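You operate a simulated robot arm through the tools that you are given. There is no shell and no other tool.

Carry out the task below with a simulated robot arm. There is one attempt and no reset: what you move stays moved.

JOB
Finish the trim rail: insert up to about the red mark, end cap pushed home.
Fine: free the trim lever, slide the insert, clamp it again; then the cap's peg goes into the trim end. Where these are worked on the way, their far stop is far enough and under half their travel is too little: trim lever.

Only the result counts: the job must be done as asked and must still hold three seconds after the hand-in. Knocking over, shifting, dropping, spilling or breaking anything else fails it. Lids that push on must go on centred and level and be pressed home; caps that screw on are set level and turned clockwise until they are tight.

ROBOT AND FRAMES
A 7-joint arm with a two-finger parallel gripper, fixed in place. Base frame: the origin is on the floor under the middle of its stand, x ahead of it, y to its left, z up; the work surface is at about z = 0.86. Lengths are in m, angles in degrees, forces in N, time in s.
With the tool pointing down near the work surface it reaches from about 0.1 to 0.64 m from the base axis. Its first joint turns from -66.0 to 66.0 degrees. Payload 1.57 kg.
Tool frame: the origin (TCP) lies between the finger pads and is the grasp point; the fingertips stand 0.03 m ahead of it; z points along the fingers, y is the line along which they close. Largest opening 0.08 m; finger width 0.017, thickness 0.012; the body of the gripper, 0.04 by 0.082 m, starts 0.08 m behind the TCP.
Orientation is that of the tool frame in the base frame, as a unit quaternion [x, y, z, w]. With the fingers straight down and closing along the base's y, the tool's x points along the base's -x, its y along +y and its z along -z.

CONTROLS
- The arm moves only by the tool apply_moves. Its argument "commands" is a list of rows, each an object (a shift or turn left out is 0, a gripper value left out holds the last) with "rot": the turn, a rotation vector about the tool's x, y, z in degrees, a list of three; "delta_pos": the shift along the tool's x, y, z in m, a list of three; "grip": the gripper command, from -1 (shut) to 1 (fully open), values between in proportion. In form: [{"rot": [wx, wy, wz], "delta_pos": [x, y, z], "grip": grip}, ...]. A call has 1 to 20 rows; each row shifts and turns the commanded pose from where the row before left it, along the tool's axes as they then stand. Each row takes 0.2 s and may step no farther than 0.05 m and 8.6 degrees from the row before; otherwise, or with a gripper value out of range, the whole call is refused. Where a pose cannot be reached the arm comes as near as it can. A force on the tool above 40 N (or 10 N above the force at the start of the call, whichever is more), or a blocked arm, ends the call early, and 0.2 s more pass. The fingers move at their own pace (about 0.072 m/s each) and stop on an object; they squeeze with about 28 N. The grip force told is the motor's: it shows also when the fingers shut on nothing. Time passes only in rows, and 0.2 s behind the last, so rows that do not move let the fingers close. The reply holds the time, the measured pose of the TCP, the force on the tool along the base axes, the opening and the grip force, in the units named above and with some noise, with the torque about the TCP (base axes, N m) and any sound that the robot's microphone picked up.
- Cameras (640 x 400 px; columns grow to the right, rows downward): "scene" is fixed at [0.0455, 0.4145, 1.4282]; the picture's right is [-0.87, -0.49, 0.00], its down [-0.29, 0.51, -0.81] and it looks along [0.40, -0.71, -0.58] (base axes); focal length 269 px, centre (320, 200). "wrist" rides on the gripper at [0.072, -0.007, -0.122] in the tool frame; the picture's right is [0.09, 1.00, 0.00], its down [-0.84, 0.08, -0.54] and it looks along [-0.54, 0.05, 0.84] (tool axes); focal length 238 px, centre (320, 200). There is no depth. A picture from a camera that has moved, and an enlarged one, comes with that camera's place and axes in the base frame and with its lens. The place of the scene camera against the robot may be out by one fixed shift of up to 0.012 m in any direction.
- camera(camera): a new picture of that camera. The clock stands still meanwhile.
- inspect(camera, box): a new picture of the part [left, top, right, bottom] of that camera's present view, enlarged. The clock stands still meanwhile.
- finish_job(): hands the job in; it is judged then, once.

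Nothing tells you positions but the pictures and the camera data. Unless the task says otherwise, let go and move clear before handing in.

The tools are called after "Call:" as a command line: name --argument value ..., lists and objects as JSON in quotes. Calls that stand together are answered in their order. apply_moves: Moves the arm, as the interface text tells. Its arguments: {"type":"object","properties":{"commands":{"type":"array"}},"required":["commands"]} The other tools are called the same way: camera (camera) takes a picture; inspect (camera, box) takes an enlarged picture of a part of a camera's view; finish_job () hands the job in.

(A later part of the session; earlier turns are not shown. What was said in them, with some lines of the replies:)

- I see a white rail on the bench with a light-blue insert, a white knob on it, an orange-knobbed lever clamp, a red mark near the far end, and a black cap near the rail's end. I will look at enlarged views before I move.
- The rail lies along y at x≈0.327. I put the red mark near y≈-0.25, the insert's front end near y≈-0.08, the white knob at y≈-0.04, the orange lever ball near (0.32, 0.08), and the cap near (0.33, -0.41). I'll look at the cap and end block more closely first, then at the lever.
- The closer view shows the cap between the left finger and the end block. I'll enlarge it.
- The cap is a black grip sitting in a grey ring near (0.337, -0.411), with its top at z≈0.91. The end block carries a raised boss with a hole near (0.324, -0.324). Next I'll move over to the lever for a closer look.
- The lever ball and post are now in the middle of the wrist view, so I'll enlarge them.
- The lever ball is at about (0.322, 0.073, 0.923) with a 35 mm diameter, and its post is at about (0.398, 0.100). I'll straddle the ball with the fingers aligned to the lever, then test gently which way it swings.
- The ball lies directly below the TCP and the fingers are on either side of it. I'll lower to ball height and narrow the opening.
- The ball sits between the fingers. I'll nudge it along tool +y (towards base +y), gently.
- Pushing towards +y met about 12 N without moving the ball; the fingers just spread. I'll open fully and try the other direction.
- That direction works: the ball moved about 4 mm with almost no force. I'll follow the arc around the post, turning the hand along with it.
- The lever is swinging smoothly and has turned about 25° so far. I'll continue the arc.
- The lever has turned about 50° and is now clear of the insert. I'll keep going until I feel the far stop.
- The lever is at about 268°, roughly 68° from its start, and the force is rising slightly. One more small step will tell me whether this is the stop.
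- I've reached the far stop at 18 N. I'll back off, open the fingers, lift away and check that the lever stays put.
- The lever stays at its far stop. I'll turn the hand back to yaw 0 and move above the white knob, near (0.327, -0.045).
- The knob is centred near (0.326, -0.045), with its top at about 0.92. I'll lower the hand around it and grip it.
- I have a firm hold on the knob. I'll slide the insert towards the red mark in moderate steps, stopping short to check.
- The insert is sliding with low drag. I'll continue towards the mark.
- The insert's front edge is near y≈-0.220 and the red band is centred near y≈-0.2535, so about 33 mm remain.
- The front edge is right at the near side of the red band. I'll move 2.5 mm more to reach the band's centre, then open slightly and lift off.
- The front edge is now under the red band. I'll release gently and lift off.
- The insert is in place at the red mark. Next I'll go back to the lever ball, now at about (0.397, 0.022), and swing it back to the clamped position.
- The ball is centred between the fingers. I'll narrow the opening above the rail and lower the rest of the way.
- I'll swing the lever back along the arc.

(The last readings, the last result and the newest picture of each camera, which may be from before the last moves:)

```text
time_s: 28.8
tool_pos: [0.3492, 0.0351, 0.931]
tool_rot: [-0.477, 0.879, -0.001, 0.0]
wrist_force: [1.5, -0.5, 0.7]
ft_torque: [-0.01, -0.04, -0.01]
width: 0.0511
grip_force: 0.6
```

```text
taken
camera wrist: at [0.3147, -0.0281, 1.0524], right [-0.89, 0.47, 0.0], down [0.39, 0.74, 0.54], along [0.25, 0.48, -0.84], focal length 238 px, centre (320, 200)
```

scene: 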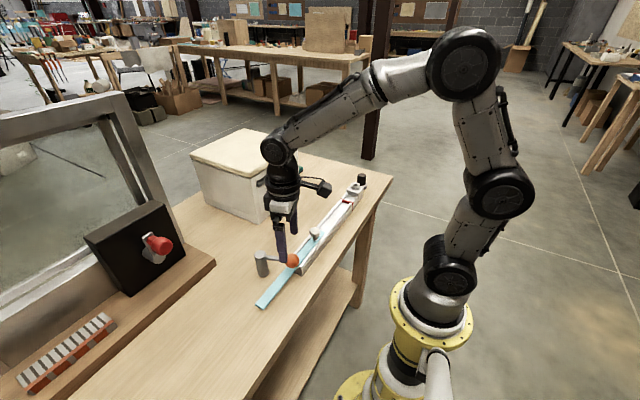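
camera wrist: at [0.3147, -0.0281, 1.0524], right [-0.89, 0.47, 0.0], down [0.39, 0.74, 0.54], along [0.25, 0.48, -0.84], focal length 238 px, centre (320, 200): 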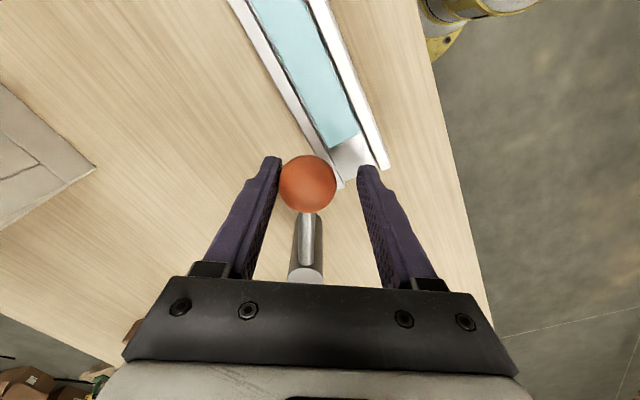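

The lever is following smoothly. I'll continue towards the clamped stop.

Call:
apply_moves --commands '[{"delta_pos": [-0.0008, 0.0113, 0], "rot": [0, 0, 8]}, {"delta_pos": [-0.0008, 0.0113, 0], "rot": [0, 0, 8]}, {"delta_pos": [-0.0008, 0.0113, 0], "rot": [0, 0, 8]}]'

Call:
camera --camera "wrist"

```text
time_s: 29.6
tool_pos: [0.3245, 0.0588, 0.9302]
tool_rot: [-0.283, 0.959, 0.0, 0.001]
wrist_force: [1.6, -0.5, 0.1]
ft_torque: [0.0, 0.01, 0.01]
width: 0.051
grip_force: 0.7
```

```text
taken
camera wrist: at [0.2672, 0.0149, 1.0526], right [-0.62, 0.79, 0.0], down [0.66, 0.52, 0.54], along [0.43, 0.34, -0.84], focal length 238 px, centre (320, 200)
```

wrist: 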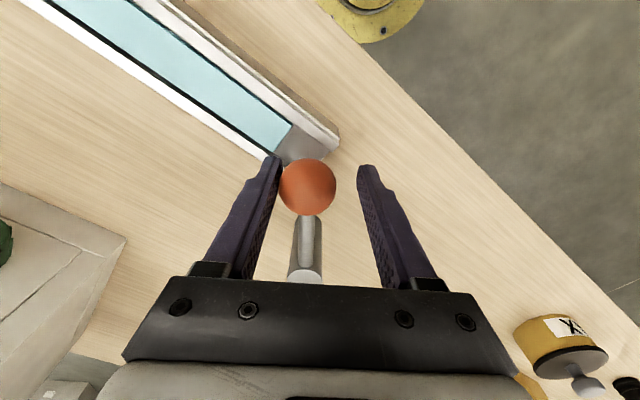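

About 13° remains to the original clamped position. I'll make small steps until it seats against the stop.

Call:
apply_moves --commands '[{"delta_pos": [-0.0006, 0.0099, 0], "rot": [0, 0, 7]}, {"delta_pos": [-0.0003, 0.006, 0], "rot": [0, 0, 4]}, {"delta_pos": [0, 0.004, 0], "rot": [0, 0, 2]}]'

Call:
camera --camera "wrist"

```text
time_s: 30.4
tool_pos: [0.3146, 0.0769, 0.9302]
tool_rot: [-0.173, 0.985, 0.0, 0.0]
wrist_force: [1.1, -0.9, -1.2]
ft_torque: [0.02, 0.02, 0.02]
width: 0.0512
grip_force: 0.8
```

```text
taken
camera wrist: at [0.2502, 0.0463, 1.0529], right [-0.43, 0.9, 0.0], down [0.76, 0.36, 0.54], along [0.49, 0.23, -0.84], focal length 238 px, centre (320, 200)
```

wrist: 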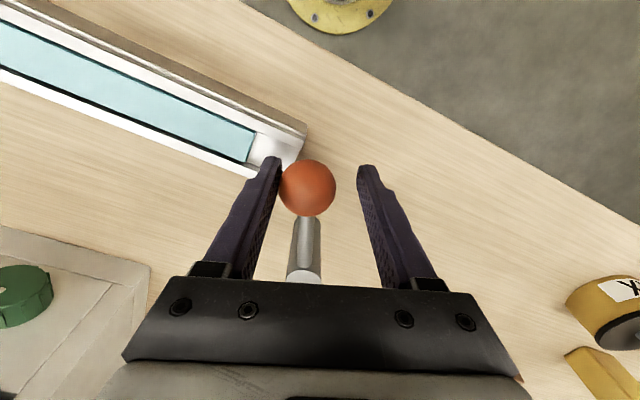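

The force is still low, so the lever isn't at its stop yet. I'll push a little further.

Call:
apply_moves --commands '[{"delta_pos": [0, 0.004, 0]}, {"delta_pos": [0, 0.003, 0]}]'

Call:
camera --camera "wrist"

```text
time_s: 31.0
tool_pos: [0.314, 0.0834, 0.9297]
tool_rot: [-0.175, 0.985, -0.001, 0.0]
wrist_force: [0.8, -11.3, 2.1]
ft_torque: [-0.16, 0.01, -0.07]
width: 0.059
grip_force: 5.0
```

```text
taken
camera wrist: at [0.2482, 0.0526, 1.0526], right [-0.43, 0.9, 0.0], down [0.76, 0.36, 0.54], along [0.49, 0.23, -0.84], focal length 238 px, centre (320, 200)
```

wrist: 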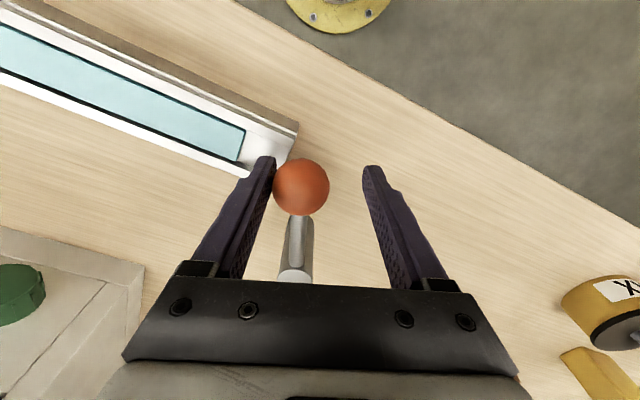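

The lever is back on its clamped stop with 11 N, the same resistance as at the start, and the ball is at its original position. I'll back off, lift and verify.

Call:
apply_moves --commands '[{"delta_pos": [0, -0.008, 0], "grip": 0.25}, {"delta_pos": [0, -0.003, 0], "grip": 0.4}, {"delta_pos": [0, 0, -0.04], "grip": 0.4}, {"delta_pos": [0, 0, -0.05], "grip": 1}, {"delta_pos": [0, 0, -0.05]}, {"rot": [0, 0, 7]}, {"rot": [0, 0, 7]}, {"rot": [0, 0, 6.2]}]'

Call:
camera --camera "wrist"

Call:
inspect --camera "scene" --box '[230, 165, 390, 285]'

```text
time_s: 32.8
tool_pos: [0.3179, 0.0728, 1.0711]
tool_rot: [0.003, 1.0, 0.0, 0.0]
wrist_force: [-0.4, -0.3, -0.2]
ft_torque: [-0.03, 0.01, 0.01]
width: 0.0798
grip_force: 0.1
```

```text
taken
camera wrist: at [0.2453, 0.0674, 1.1929], right [-0.09, 1.0, 0.0], down [0.84, 0.07, 0.54], along [0.54, 0.05, -0.84], focal length 238 px, centre (320, 200)
```

wrist: 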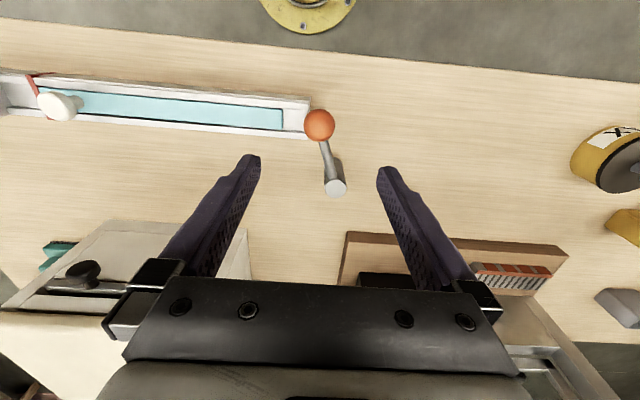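

```text
3.33 times, centred on (310, 225) of scene
camera zoom: at [0.0455, 0.4145, 1.4282], right [-0.87, -0.49, 0.0], down [-0.29, 0.51, -0.81], along [0.4, -0.71, -0.58], focal length 896 px, centre (353, 117)
```

zoom: 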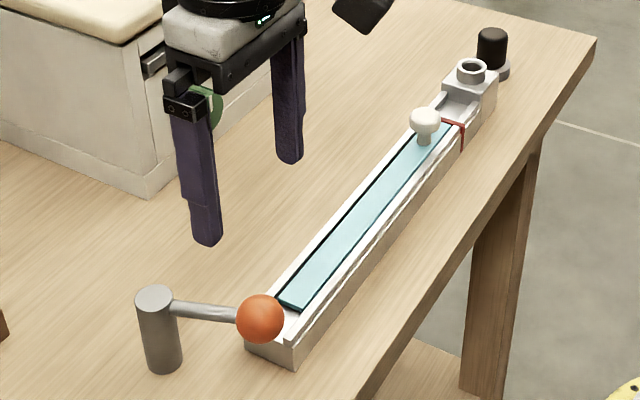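

The lever is clamped and the insert is at the mark. Next I'll go to the cap and look down on it.

Call:
apply_moves --commands '[{"delta_pos": [0, -0.045, 0], "grip": 1}, {"delta_pos": [0, -0.045, 0]}, {"delta_pos": [0, -0.045, 0]}, {"delta_pos": [0, -0.045, 0]}, {"delta_pos": [0, -0.045, 0]}, {"delta_pos": [0, -0.045, 0]}, {"delta_pos": [0, -0.045, 0]}, {"delta_pos": [0, -0.045, 0]}, {"delta_pos": [-0.008, -0.04, 0]}, {"delta_pos": [-0.009, -0.04, 0]}, {"delta_pos": [0, -0.04, 0.03]}, {"delta_pos": [0, -0.003, 0.03]}]'

Call:
camera --camera "wrist"

Call:
inspect --camera "wrist" --box '[240, 80, 400, 180]'

Call:
inspect --camera "wrist" --box '[350, 60, 510, 160]'

```text
time_s: 35.4
tool_pos: [0.3329, -0.411, 1.0108]
tool_rot: [0.001, 1.0, 0.0, 0.0]
wrist_force: [0.1, 0.0, -0.6]
ft_torque: [-0.02, -0.01, 0.01]
width: 0.0799
grip_force: 0.0
```

```text
taken
camera wrist: at [0.2613, -0.4165, 1.1328], right [-0.09, 1.0, 0.0], down [0.84, 0.08, 0.54], along [0.54, 0.05, -0.84], focal length 238 px, centre (320, 200)
```

wrist: 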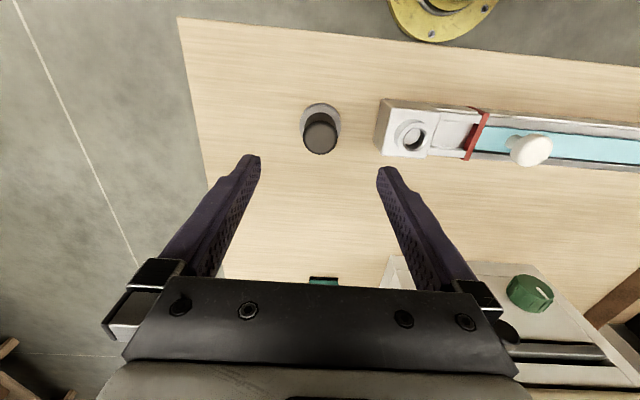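

```text
4.00 times, centred on (320, 130) of wrist
camera zoom: at [0.2613, -0.4165, 1.1328], right [-0.09, 1.0, 0.0], down [0.84, 0.08, 0.54], along [0.54, 0.05, -0.84], focal length 953 px, centre (320, 480)
```

zoom: 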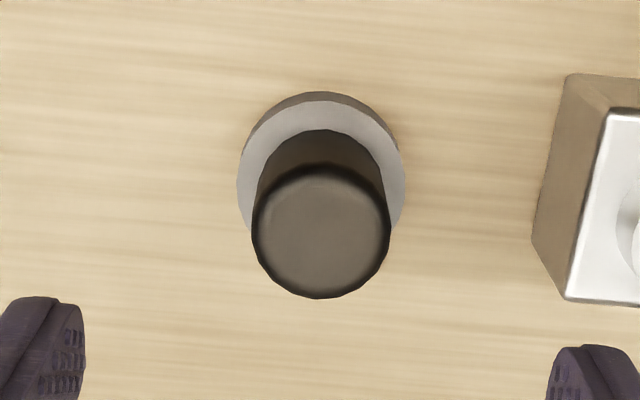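

```text
4.00 times, centred on (430, 110) of wrist
camera zoom: at [0.2613, -0.4165, 1.1328], right [-0.09, 1.0, 0.0], down [0.84, 0.08, 0.54], along [0.54, 0.05, -0.84], focal length 953 px, centre (-120, 560)
```

zoom: 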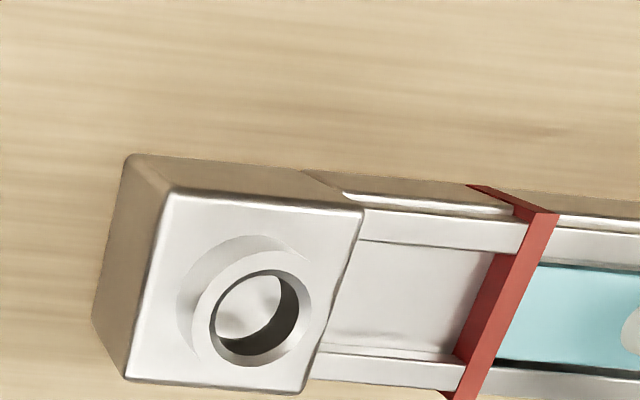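

The cap is centred near (0.333, -0.410), about 32 mm in diameter with its top at z≈0.914, and it stands in a grey holder ring. Before picking it up, I'll measure the boss hole from directly above.

Call:
apply_moves --commands '[{"delta_pos": [0, 0.044, 0], "grip": 1}, {"delta_pos": [0.008, 0.0425, 0]}]'

Call:
inspect --camera "wrist" --box '[240, 80, 400, 180]'

Call:
inspect --camera "scene" --box '[320, 160, 400, 210]'

```text
time_s: 36.0
tool_pos: [0.3265, -0.3231, 1.0098]
tool_rot: [0.001, 1.0, -0.001, 0.0]
wrist_force: [0.2, 0.4, -0.7]
ft_torque: [0.02, 0.02, 0.0]
width: 0.0799
grip_force: 0.1
```

```text
4.00 times, centred on (320, 130) of wrist
camera zoom: at [0.2542, -0.3287, 1.133], right [-0.09, 1.0, 0.0], down [0.84, 0.08, 0.54], along [0.54, 0.05, -0.84], focal length 953 px, centre (320, 480)
```

zoom: 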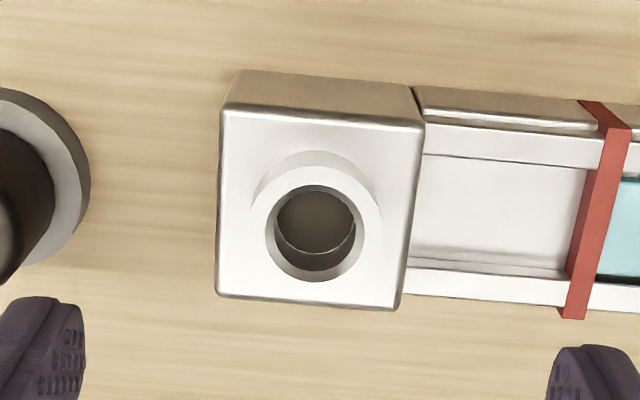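

```text
8.00 times, centred on (360, 185) of scene
camera zoom: at [0.0455, 0.4145, 1.4282], right [-0.87, -0.49, 0.0], down [-0.29, 0.51, -0.81], along [0.4, -0.71, -0.58], focal length 2150 px, centre (0, 320)
```

zoom: 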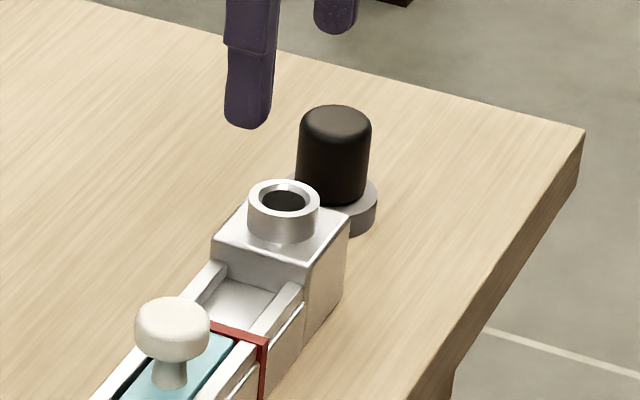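

By triangulation, the boss hole's top is at (0.325, -0.324, 0.921) and the cap's top is at (0.333, -0.410, 0.915). I'll return to the cap and lower around it, keeping the fingertips above the grey ring.

Call:
apply_moves --commands '[{"delta_pos": [-0.0035, -0.0435, 0], "grip": 1}, {"delta_pos": [-0.003, -0.0435, 0]}, {"delta_pos": [0, 0, 0.03]}, {"delta_pos": [0, 0, 0.03]}]'

Call:
camera --camera "wrist"

Call:
inspect --camera "scene" --box '[320, 150, 400, 200]'

```text
time_s: 37.0
tool_pos: [0.333, -0.4112, 0.9497]
tool_rot: [0.001, 1.0, 0.001, 0.001]
wrist_force: [0.1, -0.8, -0.4]
ft_torque: [0.0, -0.01, 0.0]
width: 0.0801
grip_force: 0.0
```

```text
taken
camera wrist: at [0.2609, -0.4171, 1.0719], right [-0.09, 1.0, 0.0], down [0.84, 0.08, 0.54], along [0.54, 0.05, -0.84], focal length 238 px, centre (320, 200)
```

wrist: 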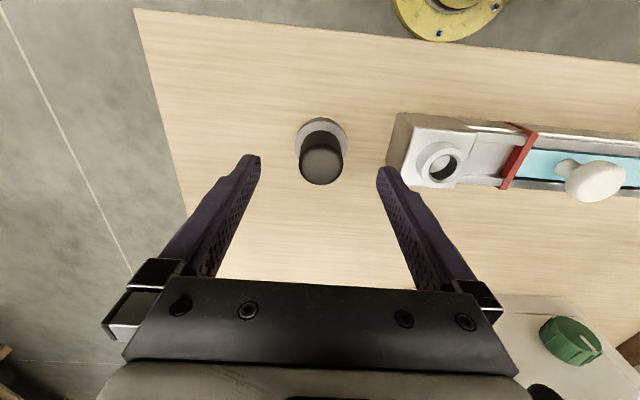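

```text
8.00 times, centred on (360, 175) of scene
camera zoom: at [0.0455, 0.4145, 1.4282], right [-0.87, -0.49, 0.0], down [-0.29, 0.51, -0.81], along [0.4, -0.71, -0.58], focal length 2150 px, centre (0, 400)
```

zoom: 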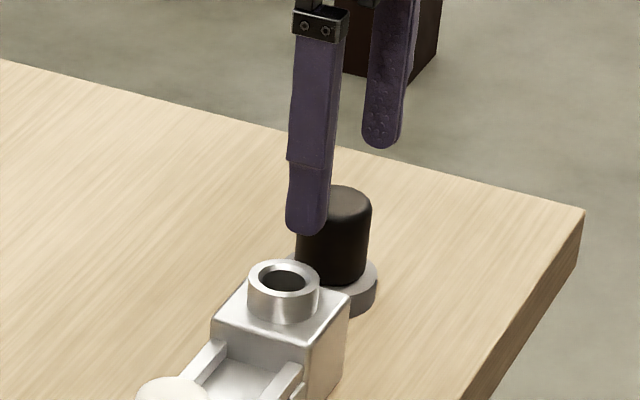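

Call:
inspect --camera "wrist" --box '[256, 110, 384, 190]'

```text
5.00 times, centred on (320, 150) of wrist
camera zoom: at [0.2609, -0.4171, 1.0719], right [-0.09, 1.0, 0.0], down [0.84, 0.08, 0.54], along [0.54, 0.05, -0.84], focal length 1192 px, centre (320, 450)
```

zoom: 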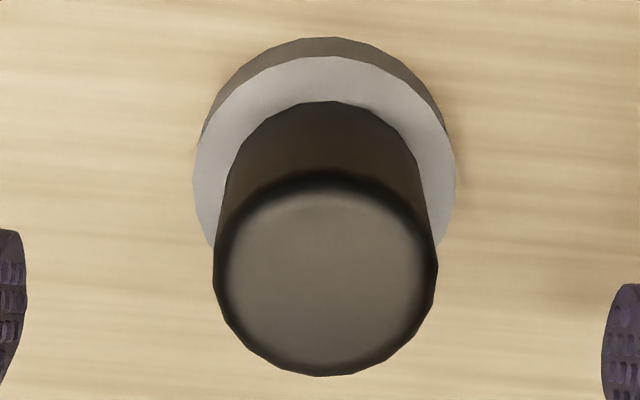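

The cap is centred at about (0.3335, -0.410), and the grey ring's top is at z≈0.873. I'll lower so the tips stop near 0.879, then close.

Call:
apply_moves --commands '[{"delta_pos": [0, 0.001, 0.02], "grip": 1}, {"delta_pos": [0, 0, 0.0205]}, {"grip": 1}, {"grip": -1}, {"grip": -1}, {"grip": -1}, {"grip": -1}]'

Call:
camera --camera "wrist"

Call:
inspect --camera "scene" --box '[320, 150, 400, 200]'

```text
time_s: 38.6
tool_pos: [0.3329, -0.4091, 0.9098]
tool_rot: [0.002, 1.0, -0.001, 0.0]
wrist_force: [1.1, -0.6, -0.4]
ft_torque: [0.01, 0.0, -0.01]
width: 0.0324
grip_force: 28.0
```

```text
taken
camera wrist: at [0.2606, -0.4155, 1.0322], right [-0.09, 1.0, 0.0], down [0.84, 0.08, 0.54], along [0.54, 0.05, -0.84], focal length 238 px, centre (320, 200)
```

wrist: 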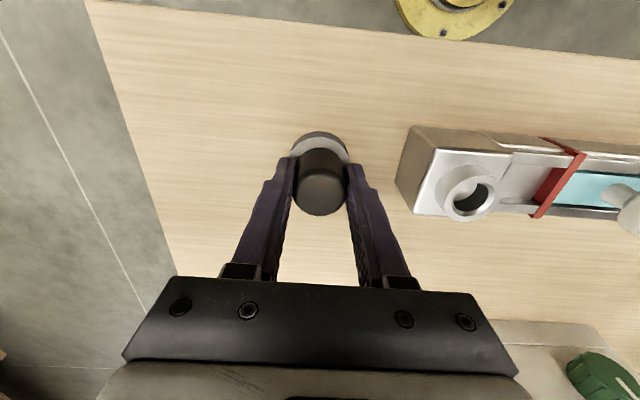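

```text
8.00 times, centred on (360, 175) of scene
camera zoom: at [0.0455, 0.4145, 1.4282], right [-0.87, -0.49, 0.0], down [-0.29, 0.51, -0.81], along [0.4, -0.71, -0.58], focal length 2150 px, centre (0, 400)
```

zoom: 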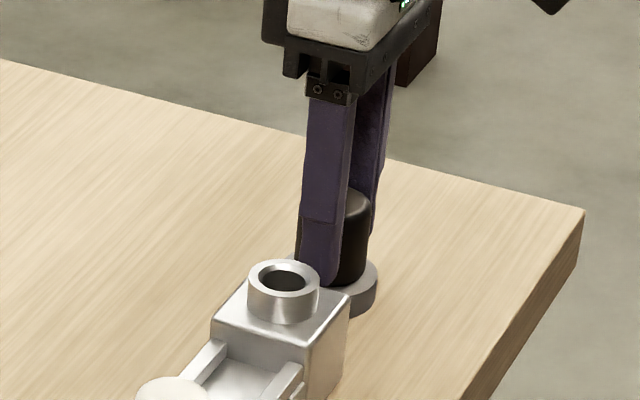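

I've gripped the cap at 32 mm. I'll lift straight up slowly and check what comes out.

Call:
apply_moves --commands '[{"delta_pos": [0, 0, -0.008], "grip": -1}, {"delta_pos": [0, 0, -0.01]}, {"delta_pos": [0, 0, -0.015]}, {"delta_pos": [0, 0, -0.02]}, {"delta_pos": [0, 0, -0.02]}]'

Call:
camera --camera "wrist"

Call:
inspect --camera "scene" --box '[320, 140, 400, 200]'

```text
time_s: 39.8
tool_pos: [0.3327, -0.4082, 0.9828]
tool_rot: [0.0, 1.0, -0.001, -0.001]
wrist_force: [-0.1, -0.6, -0.4]
ft_torque: [0.02, -0.01, -0.02]
width: 0.0321
grip_force: 28.0
```

```text
taken
camera wrist: at [0.2604, -0.4159, 1.1046], right [-0.09, 1.0, 0.0], down [0.84, 0.08, 0.54], along [0.54, 0.05, -0.84], focal length 238 px, centre (320, 200)
```

wrist: 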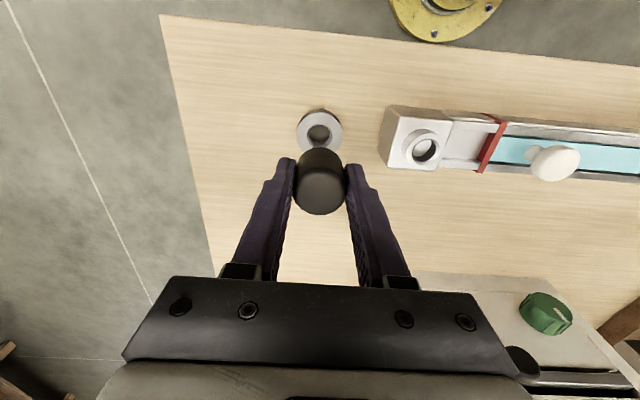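

```text
6.67 times, centred on (360, 170) of scene
camera zoom: at [0.0455, 0.4145, 1.4282], right [-0.87, -0.49, 0.0], down [-0.29, 0.51, -0.81], along [0.4, -0.71, -0.58], focal length 1792 px, centre (53, 400)
```

zoom: 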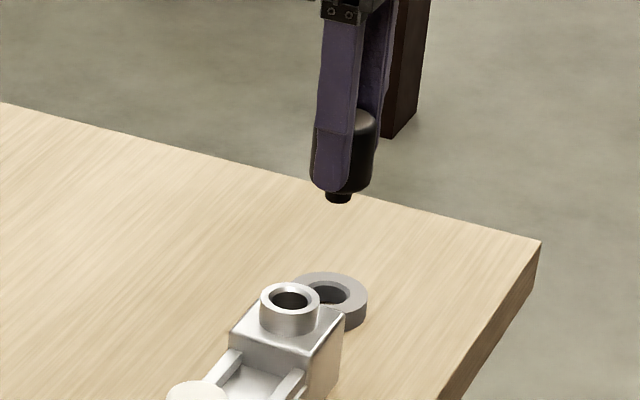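

The cap came out cleanly, leaving the grey stand ring on the table, and a short peg is visible under the cap. I'll carry it over the boss, staying clear above it.

Call:
apply_moves --commands '[{"delta_pos": [0, 0, -0.015], "grip": -1}, {"delta_pos": [0.002, 0.022, 0]}, {"delta_pos": [0.002, 0.022, 0]}, {"delta_pos": [0.002, 0.021, 0]}, {"delta_pos": [0.002, 0.021, 0]}, {"grip": -1}]'

Call:
camera --camera "wrist"

Call:
inspect --camera "wrist" --box '[256, 110, 384, 220]'

Call:
inspect --camera "scene" --box '[320, 140, 384, 204]'

```text
time_s: 41.2
tool_pos: [0.3246, -0.3241, 0.9965]
tool_rot: [0.001, 1.0, 0.0, 0.001]
wrist_force: [0.7, 0.2, -0.5]
ft_torque: [-0.04, -0.01, 0.0]
width: 0.0324
grip_force: 27.7
```

```text
taken
camera wrist: at [0.2529, -0.3296, 1.1194], right [-0.09, 1.0, 0.0], down [0.84, 0.08, 0.54], along [0.54, 0.05, -0.84], focal length 238 px, centre (320, 200)
```

wrist: 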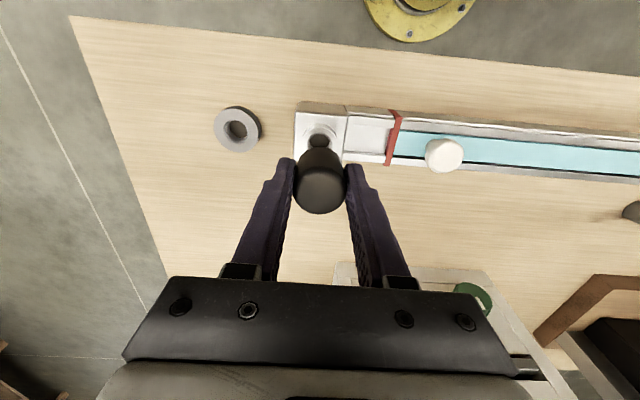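

```text
3.64 times, centred on (320, 165) of wrist
camera zoom: at [0.2529, -0.3296, 1.1194], right [-0.09, 1.0, 0.0], down [0.84, 0.08, 0.54], along [0.54, 0.05, -0.84], focal length 867 px, centre (320, 327)
```

zoom: 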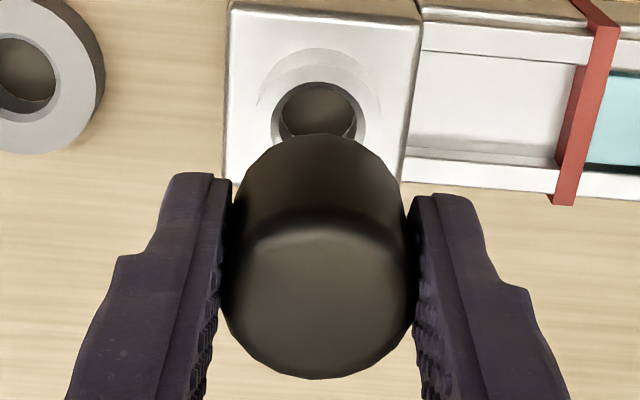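

```text
6.25 times, centred on (352, 172) of scene
camera zoom: at [0.0455, 0.4145, 1.4282], right [-0.87, -0.49, 0.0], down [-0.29, 0.51, -0.81], along [0.4, -0.71, -0.58], focal length 1680 px, centre (120, 375)
```

zoom: 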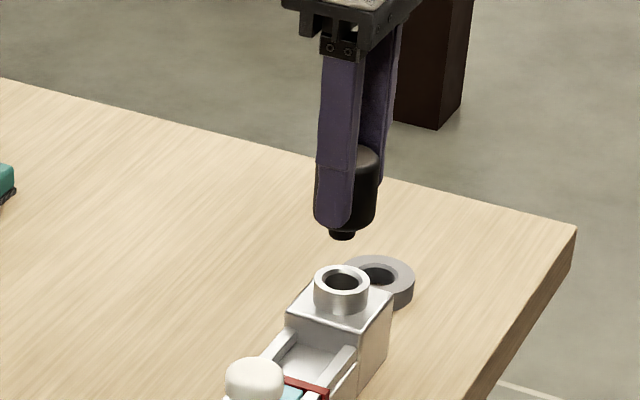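

The cap is above the boss and y looks aligned. I'll zoom the scene view to check x alignment.

Call:
inspect --camera "scene" --box '[338, 164, 370, 196]'

Call:
inspect --camera "wrist" --box '[288, 110, 352, 160]'

```text
12.50 times, centred on (354, 180) of scene
camera zoom: at [0.0455, 0.4145, 1.4282], right [-0.87, -0.49, 0.0], down [-0.29, 0.51, -0.81], along [0.4, -0.71, -0.58], focal length 3360 px, centre (-105, 450)
```

zoom: 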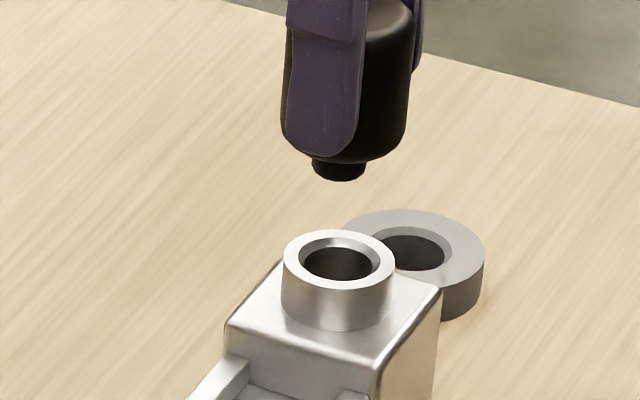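

```text
8.00 times, centred on (320, 135) of wrist
camera zoom: at [0.2529, -0.3296, 1.1194], right [-0.09, 1.0, 0.0], down [0.84, 0.08, 0.54], along [0.54, 0.05, -0.84], focal length 1907 px, centre (320, 720)
```

zoom: 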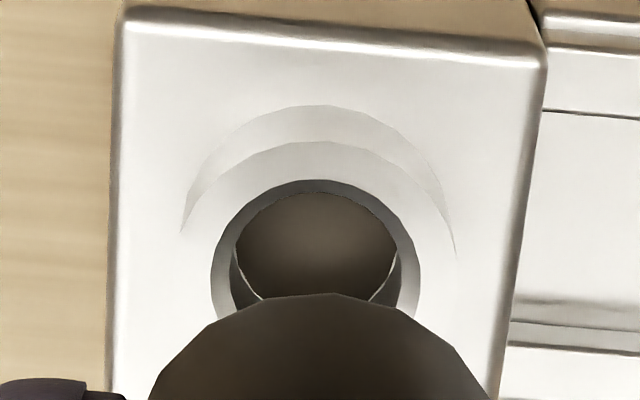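

Peg diameter is about 15 mm and the hole about 19 mm with a chamfer. The scene view suggests the peg is 1–2 mm too far in +x, so I'll correct by 1.3 mm and lower to just above the rim.

Call:
apply_moves --commands '[{"delta_pos": [0.0013, 0, 0.01], "grip": -1}, {"delta_pos": [0, 0, 0.008]}, {"delta_pos": [0, 0, 0.006]}, {"grip": -1}]'

Call:
inspect --camera "scene" --box '[338, 164, 370, 196]'

Call:
inspect --camera "wrist" --box '[272, 110, 368, 220]'

```text
time_s: 42.2
tool_pos: [0.3237, -0.3235, 0.973]
tool_rot: [0.001, 1.0, 0.0, 0.0]
wrist_force: [-0.3, -0.1, -1.0]
ft_torque: [0.02, -0.01, -0.02]
width: 0.0321
grip_force: 27.7
```

```text
12.50 times, centred on (354, 180) of scene
camera zoom: at [0.0455, 0.4145, 1.4282], right [-0.87, -0.49, 0.0], down [-0.29, 0.51, -0.81], along [0.4, -0.71, -0.58], focal length 3360 px, centre (-105, 450)
```

zoom: 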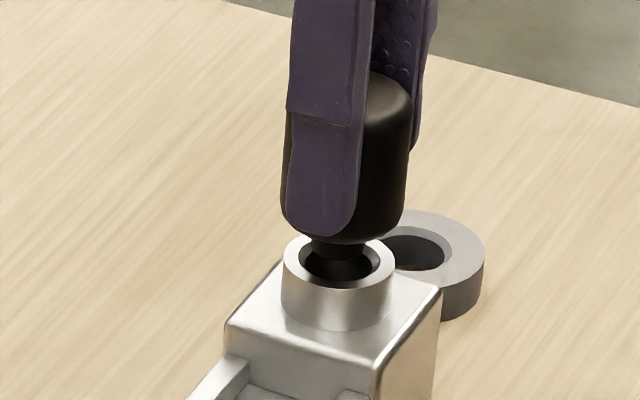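

```text
3.64 times, centred on (320, 165) of wrist
camera zoom: at [0.2512, -0.3296, 1.0953], right [-0.09, 1.0, 0.0], down [0.84, 0.08, 0.54], along [0.54, 0.05, -0.84], focal length 867 px, centre (320, 327)
```

zoom: 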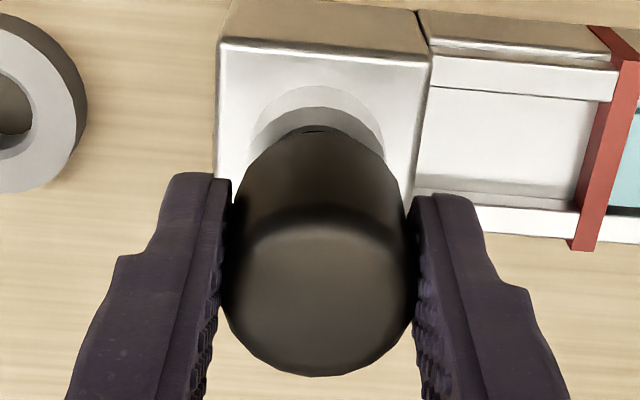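

The peg is centred over the hole. I'll lower in small steps and watch the force.

Call:
apply_moves --commands '[{"delta_pos": [0, 0, 0.003], "grip": -1}, {"delta_pos": [0, 0, 0.003]}, {"delta_pos": [0, 0, 0.002]}]'

Call:
inspect --camera "scene" --box '[338, 164, 370, 196]'

```text
time_s: 43.0
tool_pos: [0.3235, -0.3231, 0.9662]
tool_rot: [0.0, 1.0, 0.001, 0.001]
wrist_force: [-0.2, -0.1, -0.3]
ft_torque: [0.0, -0.01, -0.01]
width: 0.0323
grip_force: 27.4
```

```text
12.50 times, centred on (354, 180) of scene
camera zoom: at [0.0455, 0.4145, 1.4282], right [-0.87, -0.49, 0.0], down [-0.29, 0.51, -0.81], along [0.4, -0.71, -0.58], focal length 3360 px, centre (-105, 450)
```

zoom: 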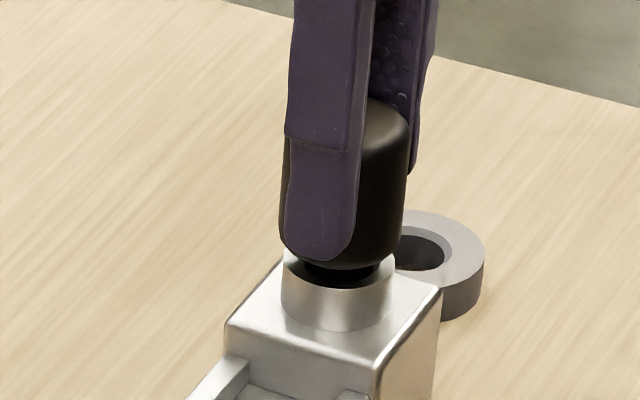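

No contact yet. I'll keep lowering.

Call:
apply_moves --commands '[{"delta_pos": [0, 0, 0.002], "grip": -1}, {"delta_pos": [0, 0, 0.002]}]'

Call:
inspect --camera "scene" --box '[338, 164, 370, 196]'

```text
time_s: 43.6
tool_pos: [0.3231, -0.3226, 0.962]
tool_rot: [0.001, 1.0, 0.0, 0.0]
wrist_force: [0.2, -0.5, -0.4]
ft_torque: [0.0, 0.0, 0.02]
width: 0.0325
grip_force: 28.2
```

```text
12.50 times, centred on (354, 180) of scene
camera zoom: at [0.0455, 0.4145, 1.4282], right [-0.87, -0.49, 0.0], down [-0.29, 0.51, -0.81], along [0.4, -0.71, -0.58], focal length 3360 px, centre (-105, 450)
```

zoom: 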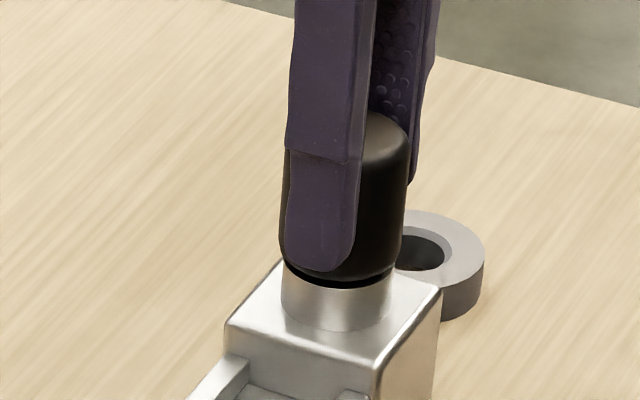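

The peg is in the hole without contact forces and the gap is nearly closed. I'll continue until it seats.

Call:
apply_moves --commands '[{"delta_pos": [0, 0, 0.002], "grip": -1}, {"delta_pos": [0, 0, 0.0015]}]'

Call:
inspect --camera "scene" --box '[338, 164, 370, 196]'

```text
time_s: 44.2
tool_pos: [0.3213, -0.3239, 0.9599]
tool_rot: [0.0, 1.0, -0.002, 0.0]
wrist_force: [-7.9, 2.1, 18.2]
ft_torque: [0.48, 0.24, 0.03]
width: 0.0328
grip_force: 28.2
heard: snap
```

```text
12.50 times, centred on (354, 180) of scene
camera zoom: at [0.0451, 0.4148, 1.4282], right [-0.87, -0.49, 0.0], down [-0.29, 0.51, -0.81], along [0.4, -0.71, -0.58], focal length 3360 px, centre (-105, 450)
```

zoom: 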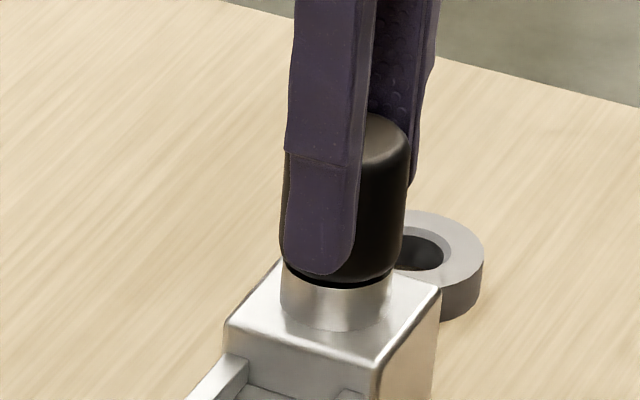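

I heard a snap with 18 N of downward push and some sideways load, since the hole pulls the cap about 2 mm towards -x. I'll relieve the sideways offset and look before pressing further.

Call:
apply_moves --commands '[{"delta_pos": [0.002, 0, 0], "grip": -1}, {"grip": -1}]'

Call:
inspect --camera "scene" --box '[342, 172, 366, 196]'

Call:
inspect --camera "wrist" --box '[256, 110, 384, 220]'

```text
time_s: 44.8
tool_pos: [0.3217, -0.3233, 0.9608]
tool_rot: [0.001, 1.0, -0.002, 0.003]
wrist_force: [7.2, 0.6, 19.0]
ft_torque: [0.45, -0.09, -0.02]
width: 0.0323
grip_force: 28.0
```

```text
16.00 times, centred on (354, 184) of scene
camera zoom: at [0.0455, 0.4147, 1.4282], right [-0.87, -0.49, 0.0], down [-0.29, 0.51, -0.81], along [0.4, -0.71, -0.58], focal length 4300 px, centre (-224, 456)
```

zoom: 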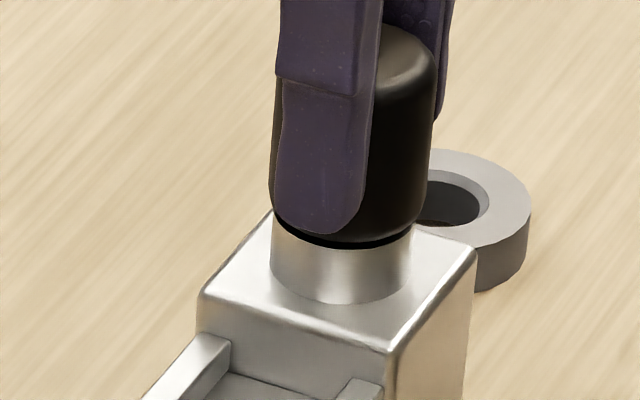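

```text
3.64 times, centred on (320, 165) of wrist
camera zoom: at [0.25, -0.3296, 1.0819], right [-0.09, 1.0, 0.0], down [0.83, 0.08, 0.55], along [0.55, 0.05, -0.84], focal length 867 px, centre (320, 327)
```

zoom: 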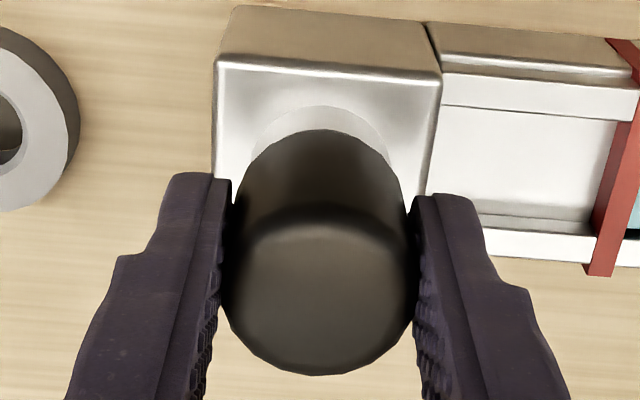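

The sideways force flipped sign, so true centre is about 1 mm back. I'll set that and press a little harder to see whether the cap goes any lower.

Call:
apply_moves --commands '[{"delta_pos": [-0.001, 0, 0], "grip": -1}, {"delta_pos": [0, 0, 0.001]}]'

Call:
inspect --camera "scene" --box '[342, 172, 366, 196]'

```text
time_s: 45.4
tool_pos: [0.322, -0.3244, 0.9583]
tool_rot: [0.001, 1.0, -0.001, 0.002]
wrist_force: [4.4, -2.1, 19.3]
ft_torque: [0.42, -0.19, 0.01]
width: 0.0326
grip_force: 27.7
```

```text
16.00 times, centred on (354, 184) of scene
camera zoom: at [0.0454, 0.4147, 1.4282], right [-0.87, -0.49, 0.0], down [-0.29, 0.51, -0.81], along [0.4, -0.71, -0.58], focal length 4300 px, centre (-224, 456)
```

zoom: 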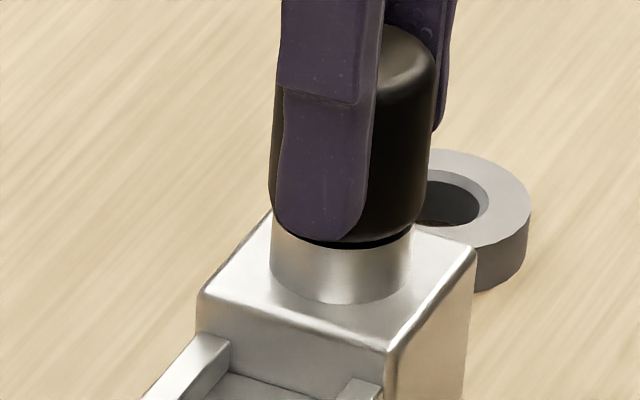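

The fingers are slipping on the cap at 19 N, so the cap isn't going lower by gripping. I'll release, lift, and look at how it sits before pressing on top.

Call:
apply_moves --commands '[{"grip": 1}, {"grip": 1}, {"grip": 1}, {"delta_pos": [0, 0, -0.02]}, {"delta_pos": [0, 0, -0.03]}, {"delta_pos": [0, 0, -0.03]}]'

Call:
inspect --camera "scene" --box '[338, 164, 370, 196]'

Call:
inspect --camera "wrist" --box '[256, 70, 384, 180]'

```text
time_s: 46.8
tool_pos: [0.3226, -0.3225, 1.0387]
tool_rot: [0.002, 1.0, 0.0, 0.0]
wrist_force: [0.6, -0.3, -0.4]
ft_torque: [-0.02, 0.0, 0.05]
width: 0.0801
grip_force: 0.1
```

```text
12.50 times, centred on (354, 180) of scene
camera zoom: at [0.0455, 0.4145, 1.4282], right [-0.87, -0.49, 0.0], down [-0.29, 0.51, -0.81], along [0.4, -0.71, -0.58], focal length 3360 px, centre (-105, 450)
```

zoom: 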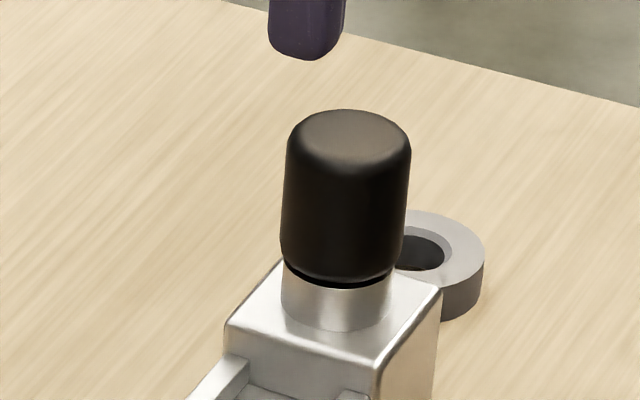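

```text
3.64 times, centred on (320, 125) of wrist
camera zoom: at [0.2502, -0.3296, 1.1606], right [-0.09, 1.0, 0.0], down [0.84, 0.08, 0.54], along [0.54, 0.05, -0.84], focal length 867 px, centre (320, 473)
```

zoom: 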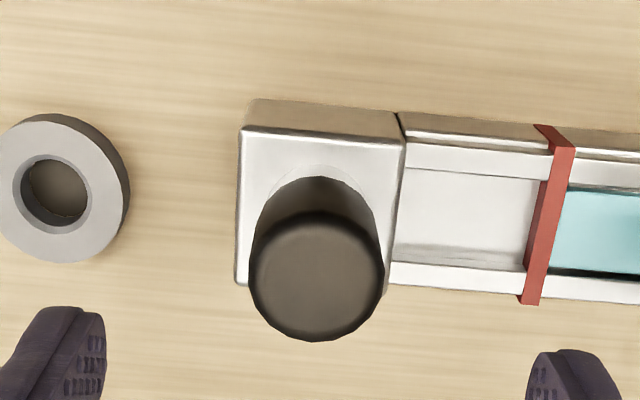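

The cap is upright on the boss with a thin dark line beneath it. I'll close the fingers and press down on the centre of its top to make sure it is home.

Call:
apply_moves --commands '[{"delta_pos": [-0.001, -0.0005, 0], "grip": -1}, {"grip": -1}, {"grip": -1}, {"grip": -1}, {"delta_pos": [0, 0, 0.02]}, {"delta_pos": [0, 0, 0.015]}]'

Call:
camera --camera "wrist"

Call:
inspect --camera "scene" --box '[338, 164, 370, 196]'

```text
time_s: 48.2
tool_pos: [0.3228, -0.3239, 1.0042]
tool_rot: [-0.001, 1.0, 0.0, 0.0]
wrist_force: [0.4, -1.0, 0.8]
ft_torque: [0.03, -0.02, 0.01]
width: 0.0002
grip_force: 21.3
```

```text
taken
camera wrist: at [0.2514, -0.3303, 1.1255], right [-0.09, 1.0, 0.0], down [0.84, 0.08, 0.54], along [0.54, 0.05, -0.84], focal length 238 px, centre (320, 200)
```

wrist: 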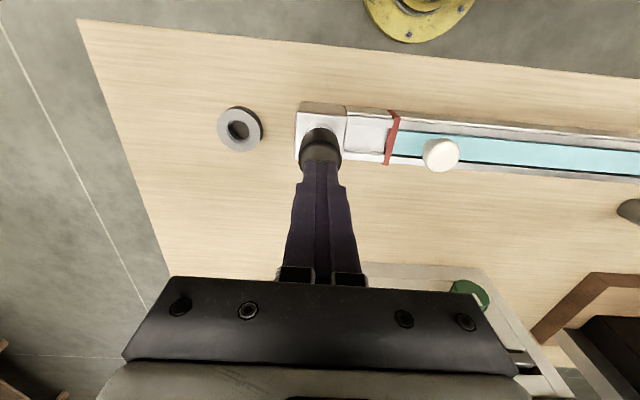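

```text
12.50 times, centred on (354, 180) of scene
camera zoom: at [0.0455, 0.4145, 1.4282], right [-0.87, -0.49, 0.0], down [-0.29, 0.51, -0.81], along [0.4, -0.71, -0.58], focal length 3360 px, centre (-105, 450)
```

zoom: 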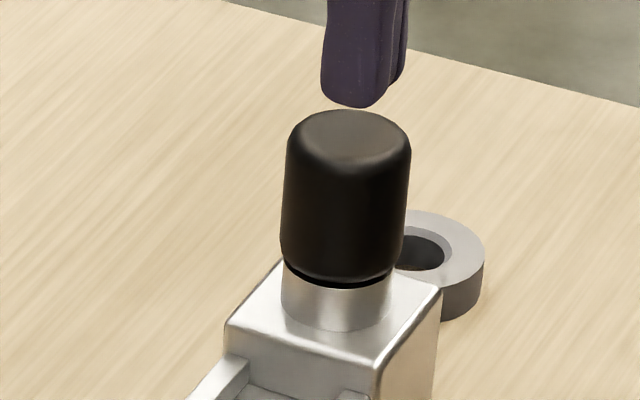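

The closed fingers are centred over the cap. I'll lower onto it gently.

Call:
apply_moves --commands '[{"delta_pos": [0, 0, 0.005], "grip": -1}, {"delta_pos": [0, 0, 0.003]}, {"delta_pos": [0, 0, 0.002]}]'

Call:
inspect --camera "scene" --box '[338, 164, 370, 196]'

```text
time_s: 49.0
tool_pos: [0.3235, -0.325, 0.9921]
tool_rot: [0.001, 1.0, -0.001, 0.0]
wrist_force: [-0.5, -0.1, 0.3]
ft_torque: [0.01, -0.02, 0.02]
width: 0.0003
grip_force: 20.8
```

```text
12.50 times, centred on (354, 180) of scene
camera zoom: at [0.0455, 0.4145, 1.4282], right [-0.87, -0.49, 0.0], down [-0.29, 0.51, -0.81], along [0.4, -0.71, -0.58], focal length 3360 px, centre (-105, 450)
```

zoom: 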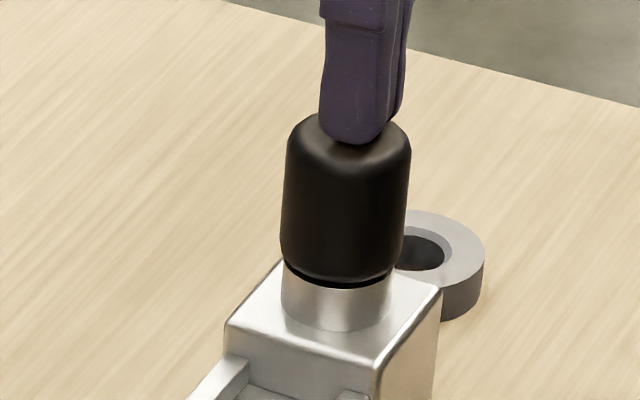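

Call:
apply_moves --commands '[{"delta_pos": [0, 0, 0.002], "grip": -1}, {"delta_pos": [0, 0, 0.002]}]'

```text
time_s: 49.6
tool_pos: [0.3225, -0.3239, 0.9908]
tool_rot: [0.001, 1.0, -0.001, 0.001]
wrist_force: [-2.7, 2.8, 10.1]
ft_torque: [0.07, 0.09, 0.02]
width: 0.0001
grip_force: 21.4
```

Contact at about z=0.990 with 10 N. I'll press more firmly.

Call:
apply_moves --commands '[{"delta_pos": [0, 0, 0.0015], "grip": -1}, {"delta_pos": [0, 0, 0.001]}]'

Call:
inspect --camera "scene" --box '[338, 164, 370, 196]'

```text
time_s: 50.2
tool_pos: [0.3231, -0.3234, 0.9901]
tool_rot: [0.0, 1.0, -0.002, 0.003]
wrist_force: [-11.9, 9.5, 37.0]
ft_torque: [0.27, 0.38, -0.02]
width: 0.0001
grip_force: 21.3
```

```text
12.50 times, centred on (354, 180) of scene
camera zoom: at [0.0448, 0.4152, 1.428], right [-0.87, -0.49, 0.0], down [-0.29, 0.51, -0.81], along [0.4, -0.71, -0.58], focal length 3360 px, centre (-105, 450)
```

zoom: 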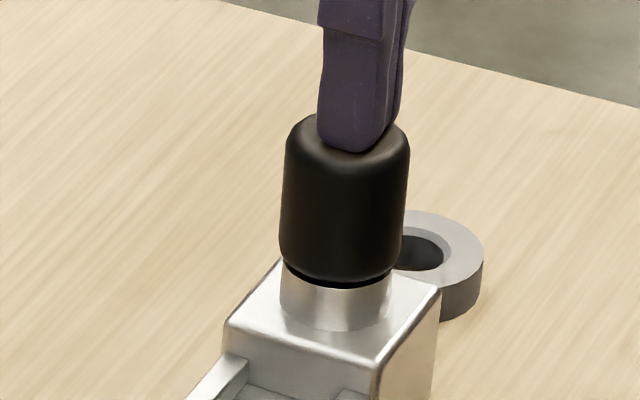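

At 37 N the cap doesn't move any further, so it is seated. I'll lift straight up and check everything.

Call:
apply_moves --commands '[{"delta_pos": [0, 0, -0.004], "grip": -1}, {"delta_pos": [0, 0, -0.02]}, {"delta_pos": [0, 0, -0.04]}, {"delta_pos": [0, 0, -0.05], "grip": 0}, {"delta_pos": [0.04, 0, -0.02]}, {"delta_pos": [0.04, 0, 0]}]'

Call:
camera --camera "wrist"

Call:
inspect --camera "scene" --box '[338, 164, 370, 196]'

Call:
inspect --camera "scene" --box '[230, 165, 390, 285]'

```text
time_s: 51.6
tool_pos: [0.242, -0.3246, 1.1206]
tool_rot: [0.0, 1.0, 0.001, -0.001]
wrist_force: [-0.8, 0.5, 1.1]
ft_torque: [-0.01, -0.02, 0.0]
width: 0.0399
grip_force: 0.0
```

```text
taken
camera wrist: at [0.1702, -0.3306, 1.242], right [-0.09, 1.0, 0.0], down [0.84, 0.08, 0.54], along [0.54, 0.05, -0.84], focal length 238 px, centre (320, 200)
```

wrist: 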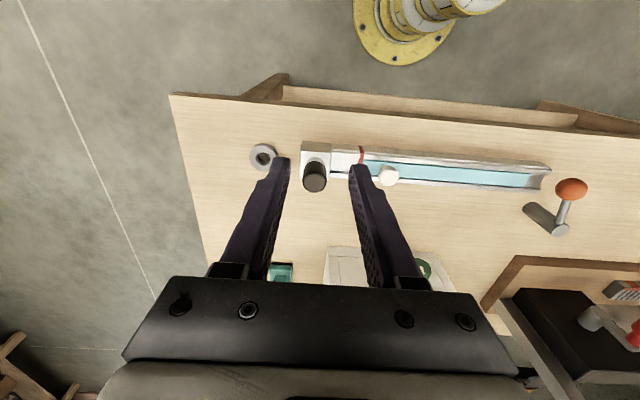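

```text
12.50 times, centred on (354, 180) of scene
camera zoom: at [0.0455, 0.4145, 1.4282], right [-0.87, -0.49, 0.0], down [-0.29, 0.51, -0.81], along [0.4, -0.71, -0.58], focal length 3360 px, centre (-105, 450)
```

zoom: 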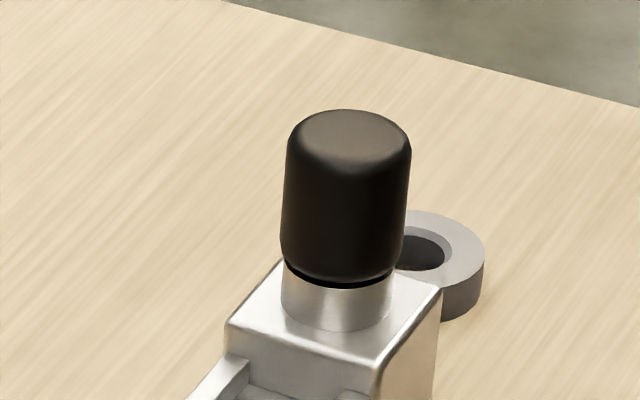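

```text
3.33 times, centred on (310, 225) of scene
camera zoom: at [0.0455, 0.4145, 1.4282], right [-0.87, -0.49, 0.0], down [-0.29, 0.51, -0.81], along [0.4, -0.71, -0.58], focal length 896 px, centre (353, 117)
```

zoom: 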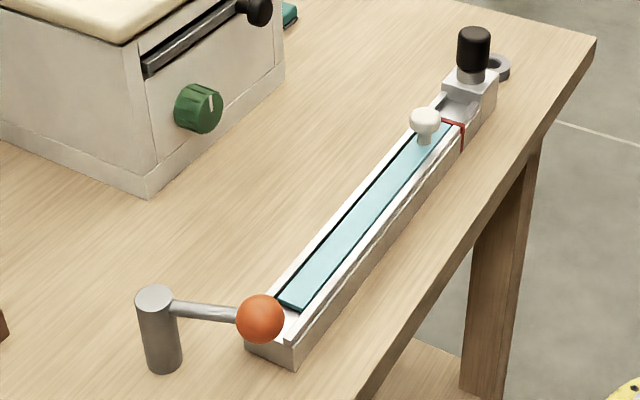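

Cap on, insert at the mark, lever clamped. For a final check I'll compare the lever with its starting picture and look at the insert's front edge from above.

Call:
inspect --camera "scene" --box '[230, 220, 342, 290]'

Call:
apply_moves --commands '[{"delta_pos": [0, 0.04, 0], "grip": 1}, {"delta_pos": [0, 0.04, 0]}, {"delta_pos": [0, 0.01, 0]}]'

Call:
inspect --camera "wrist" --box '[240, 130, 400, 220]'

```text
5.71 times, centred on (286, 255) of scene
camera zoom: at [0.0455, 0.4145, 1.4282], right [-0.87, -0.49, 0.0], down [-0.29, 0.51, -0.81], along [0.4, -0.71, -0.58], focal length 1536 px, centre (514, -114)
```

zoom: 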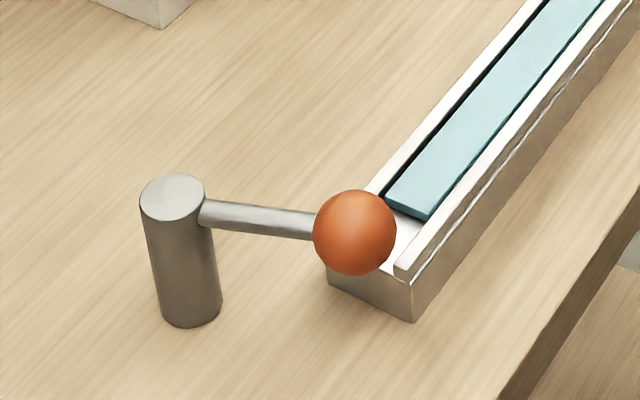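

```text
time_s: 52.4
tool_pos: [0.2435, -0.2336, 1.1211]
tool_rot: [0.001, 1.0, 0.001, 0.0]
wrist_force: [0.2, -0.5, -0.9]
ft_torque: [0.01, 0.02, 0.0]
width: 0.08
grip_force: 0.1
```

```text
4.00 times, centred on (320, 175) of wrist
camera zoom: at [0.1714, -0.2395, 1.2421], right [-0.09, 1.0, 0.0], down [0.84, 0.08, 0.54], along [0.54, 0.05, -0.84], focal length 953 px, centre (320, 300)
```

zoom: 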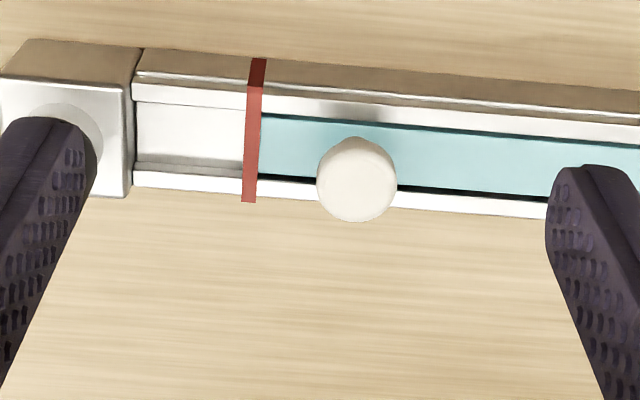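

The lever matches its original clamped picture exactly, the insert's front edge sits under the red band, and the cap is seated level on the boss. The arm is clear with the gripper empty, so I'm handing in.

Call:
finish_job

```text
The job is handed in.
```

The trim rail is finished and handed in; I have not been told how it was judged.

- **Lever:** I swung it about 70° to its far stop to free the insert. I then swung it back onto its clamped stop, where it matches its starting picture.
- **Insert:** I slid it by its white knob until its front edge sat under the red mark, within about 2–3 mm of the band's centre. It stayed there after clamping.
- **Cap:** I lifted it out of its grey stand ring and set its peg into the hole at the trim end, where I heard a snap. I then pressed on its top with up to 37 N and it went no lower. It stands level. A thin dark line still shows under its rim, which I took to be the rounded edge because the cap would not go down further.

Nothing else was touched apart from lifting the cap out of its ring, and the arm was clear with the gripper open at hand-in.
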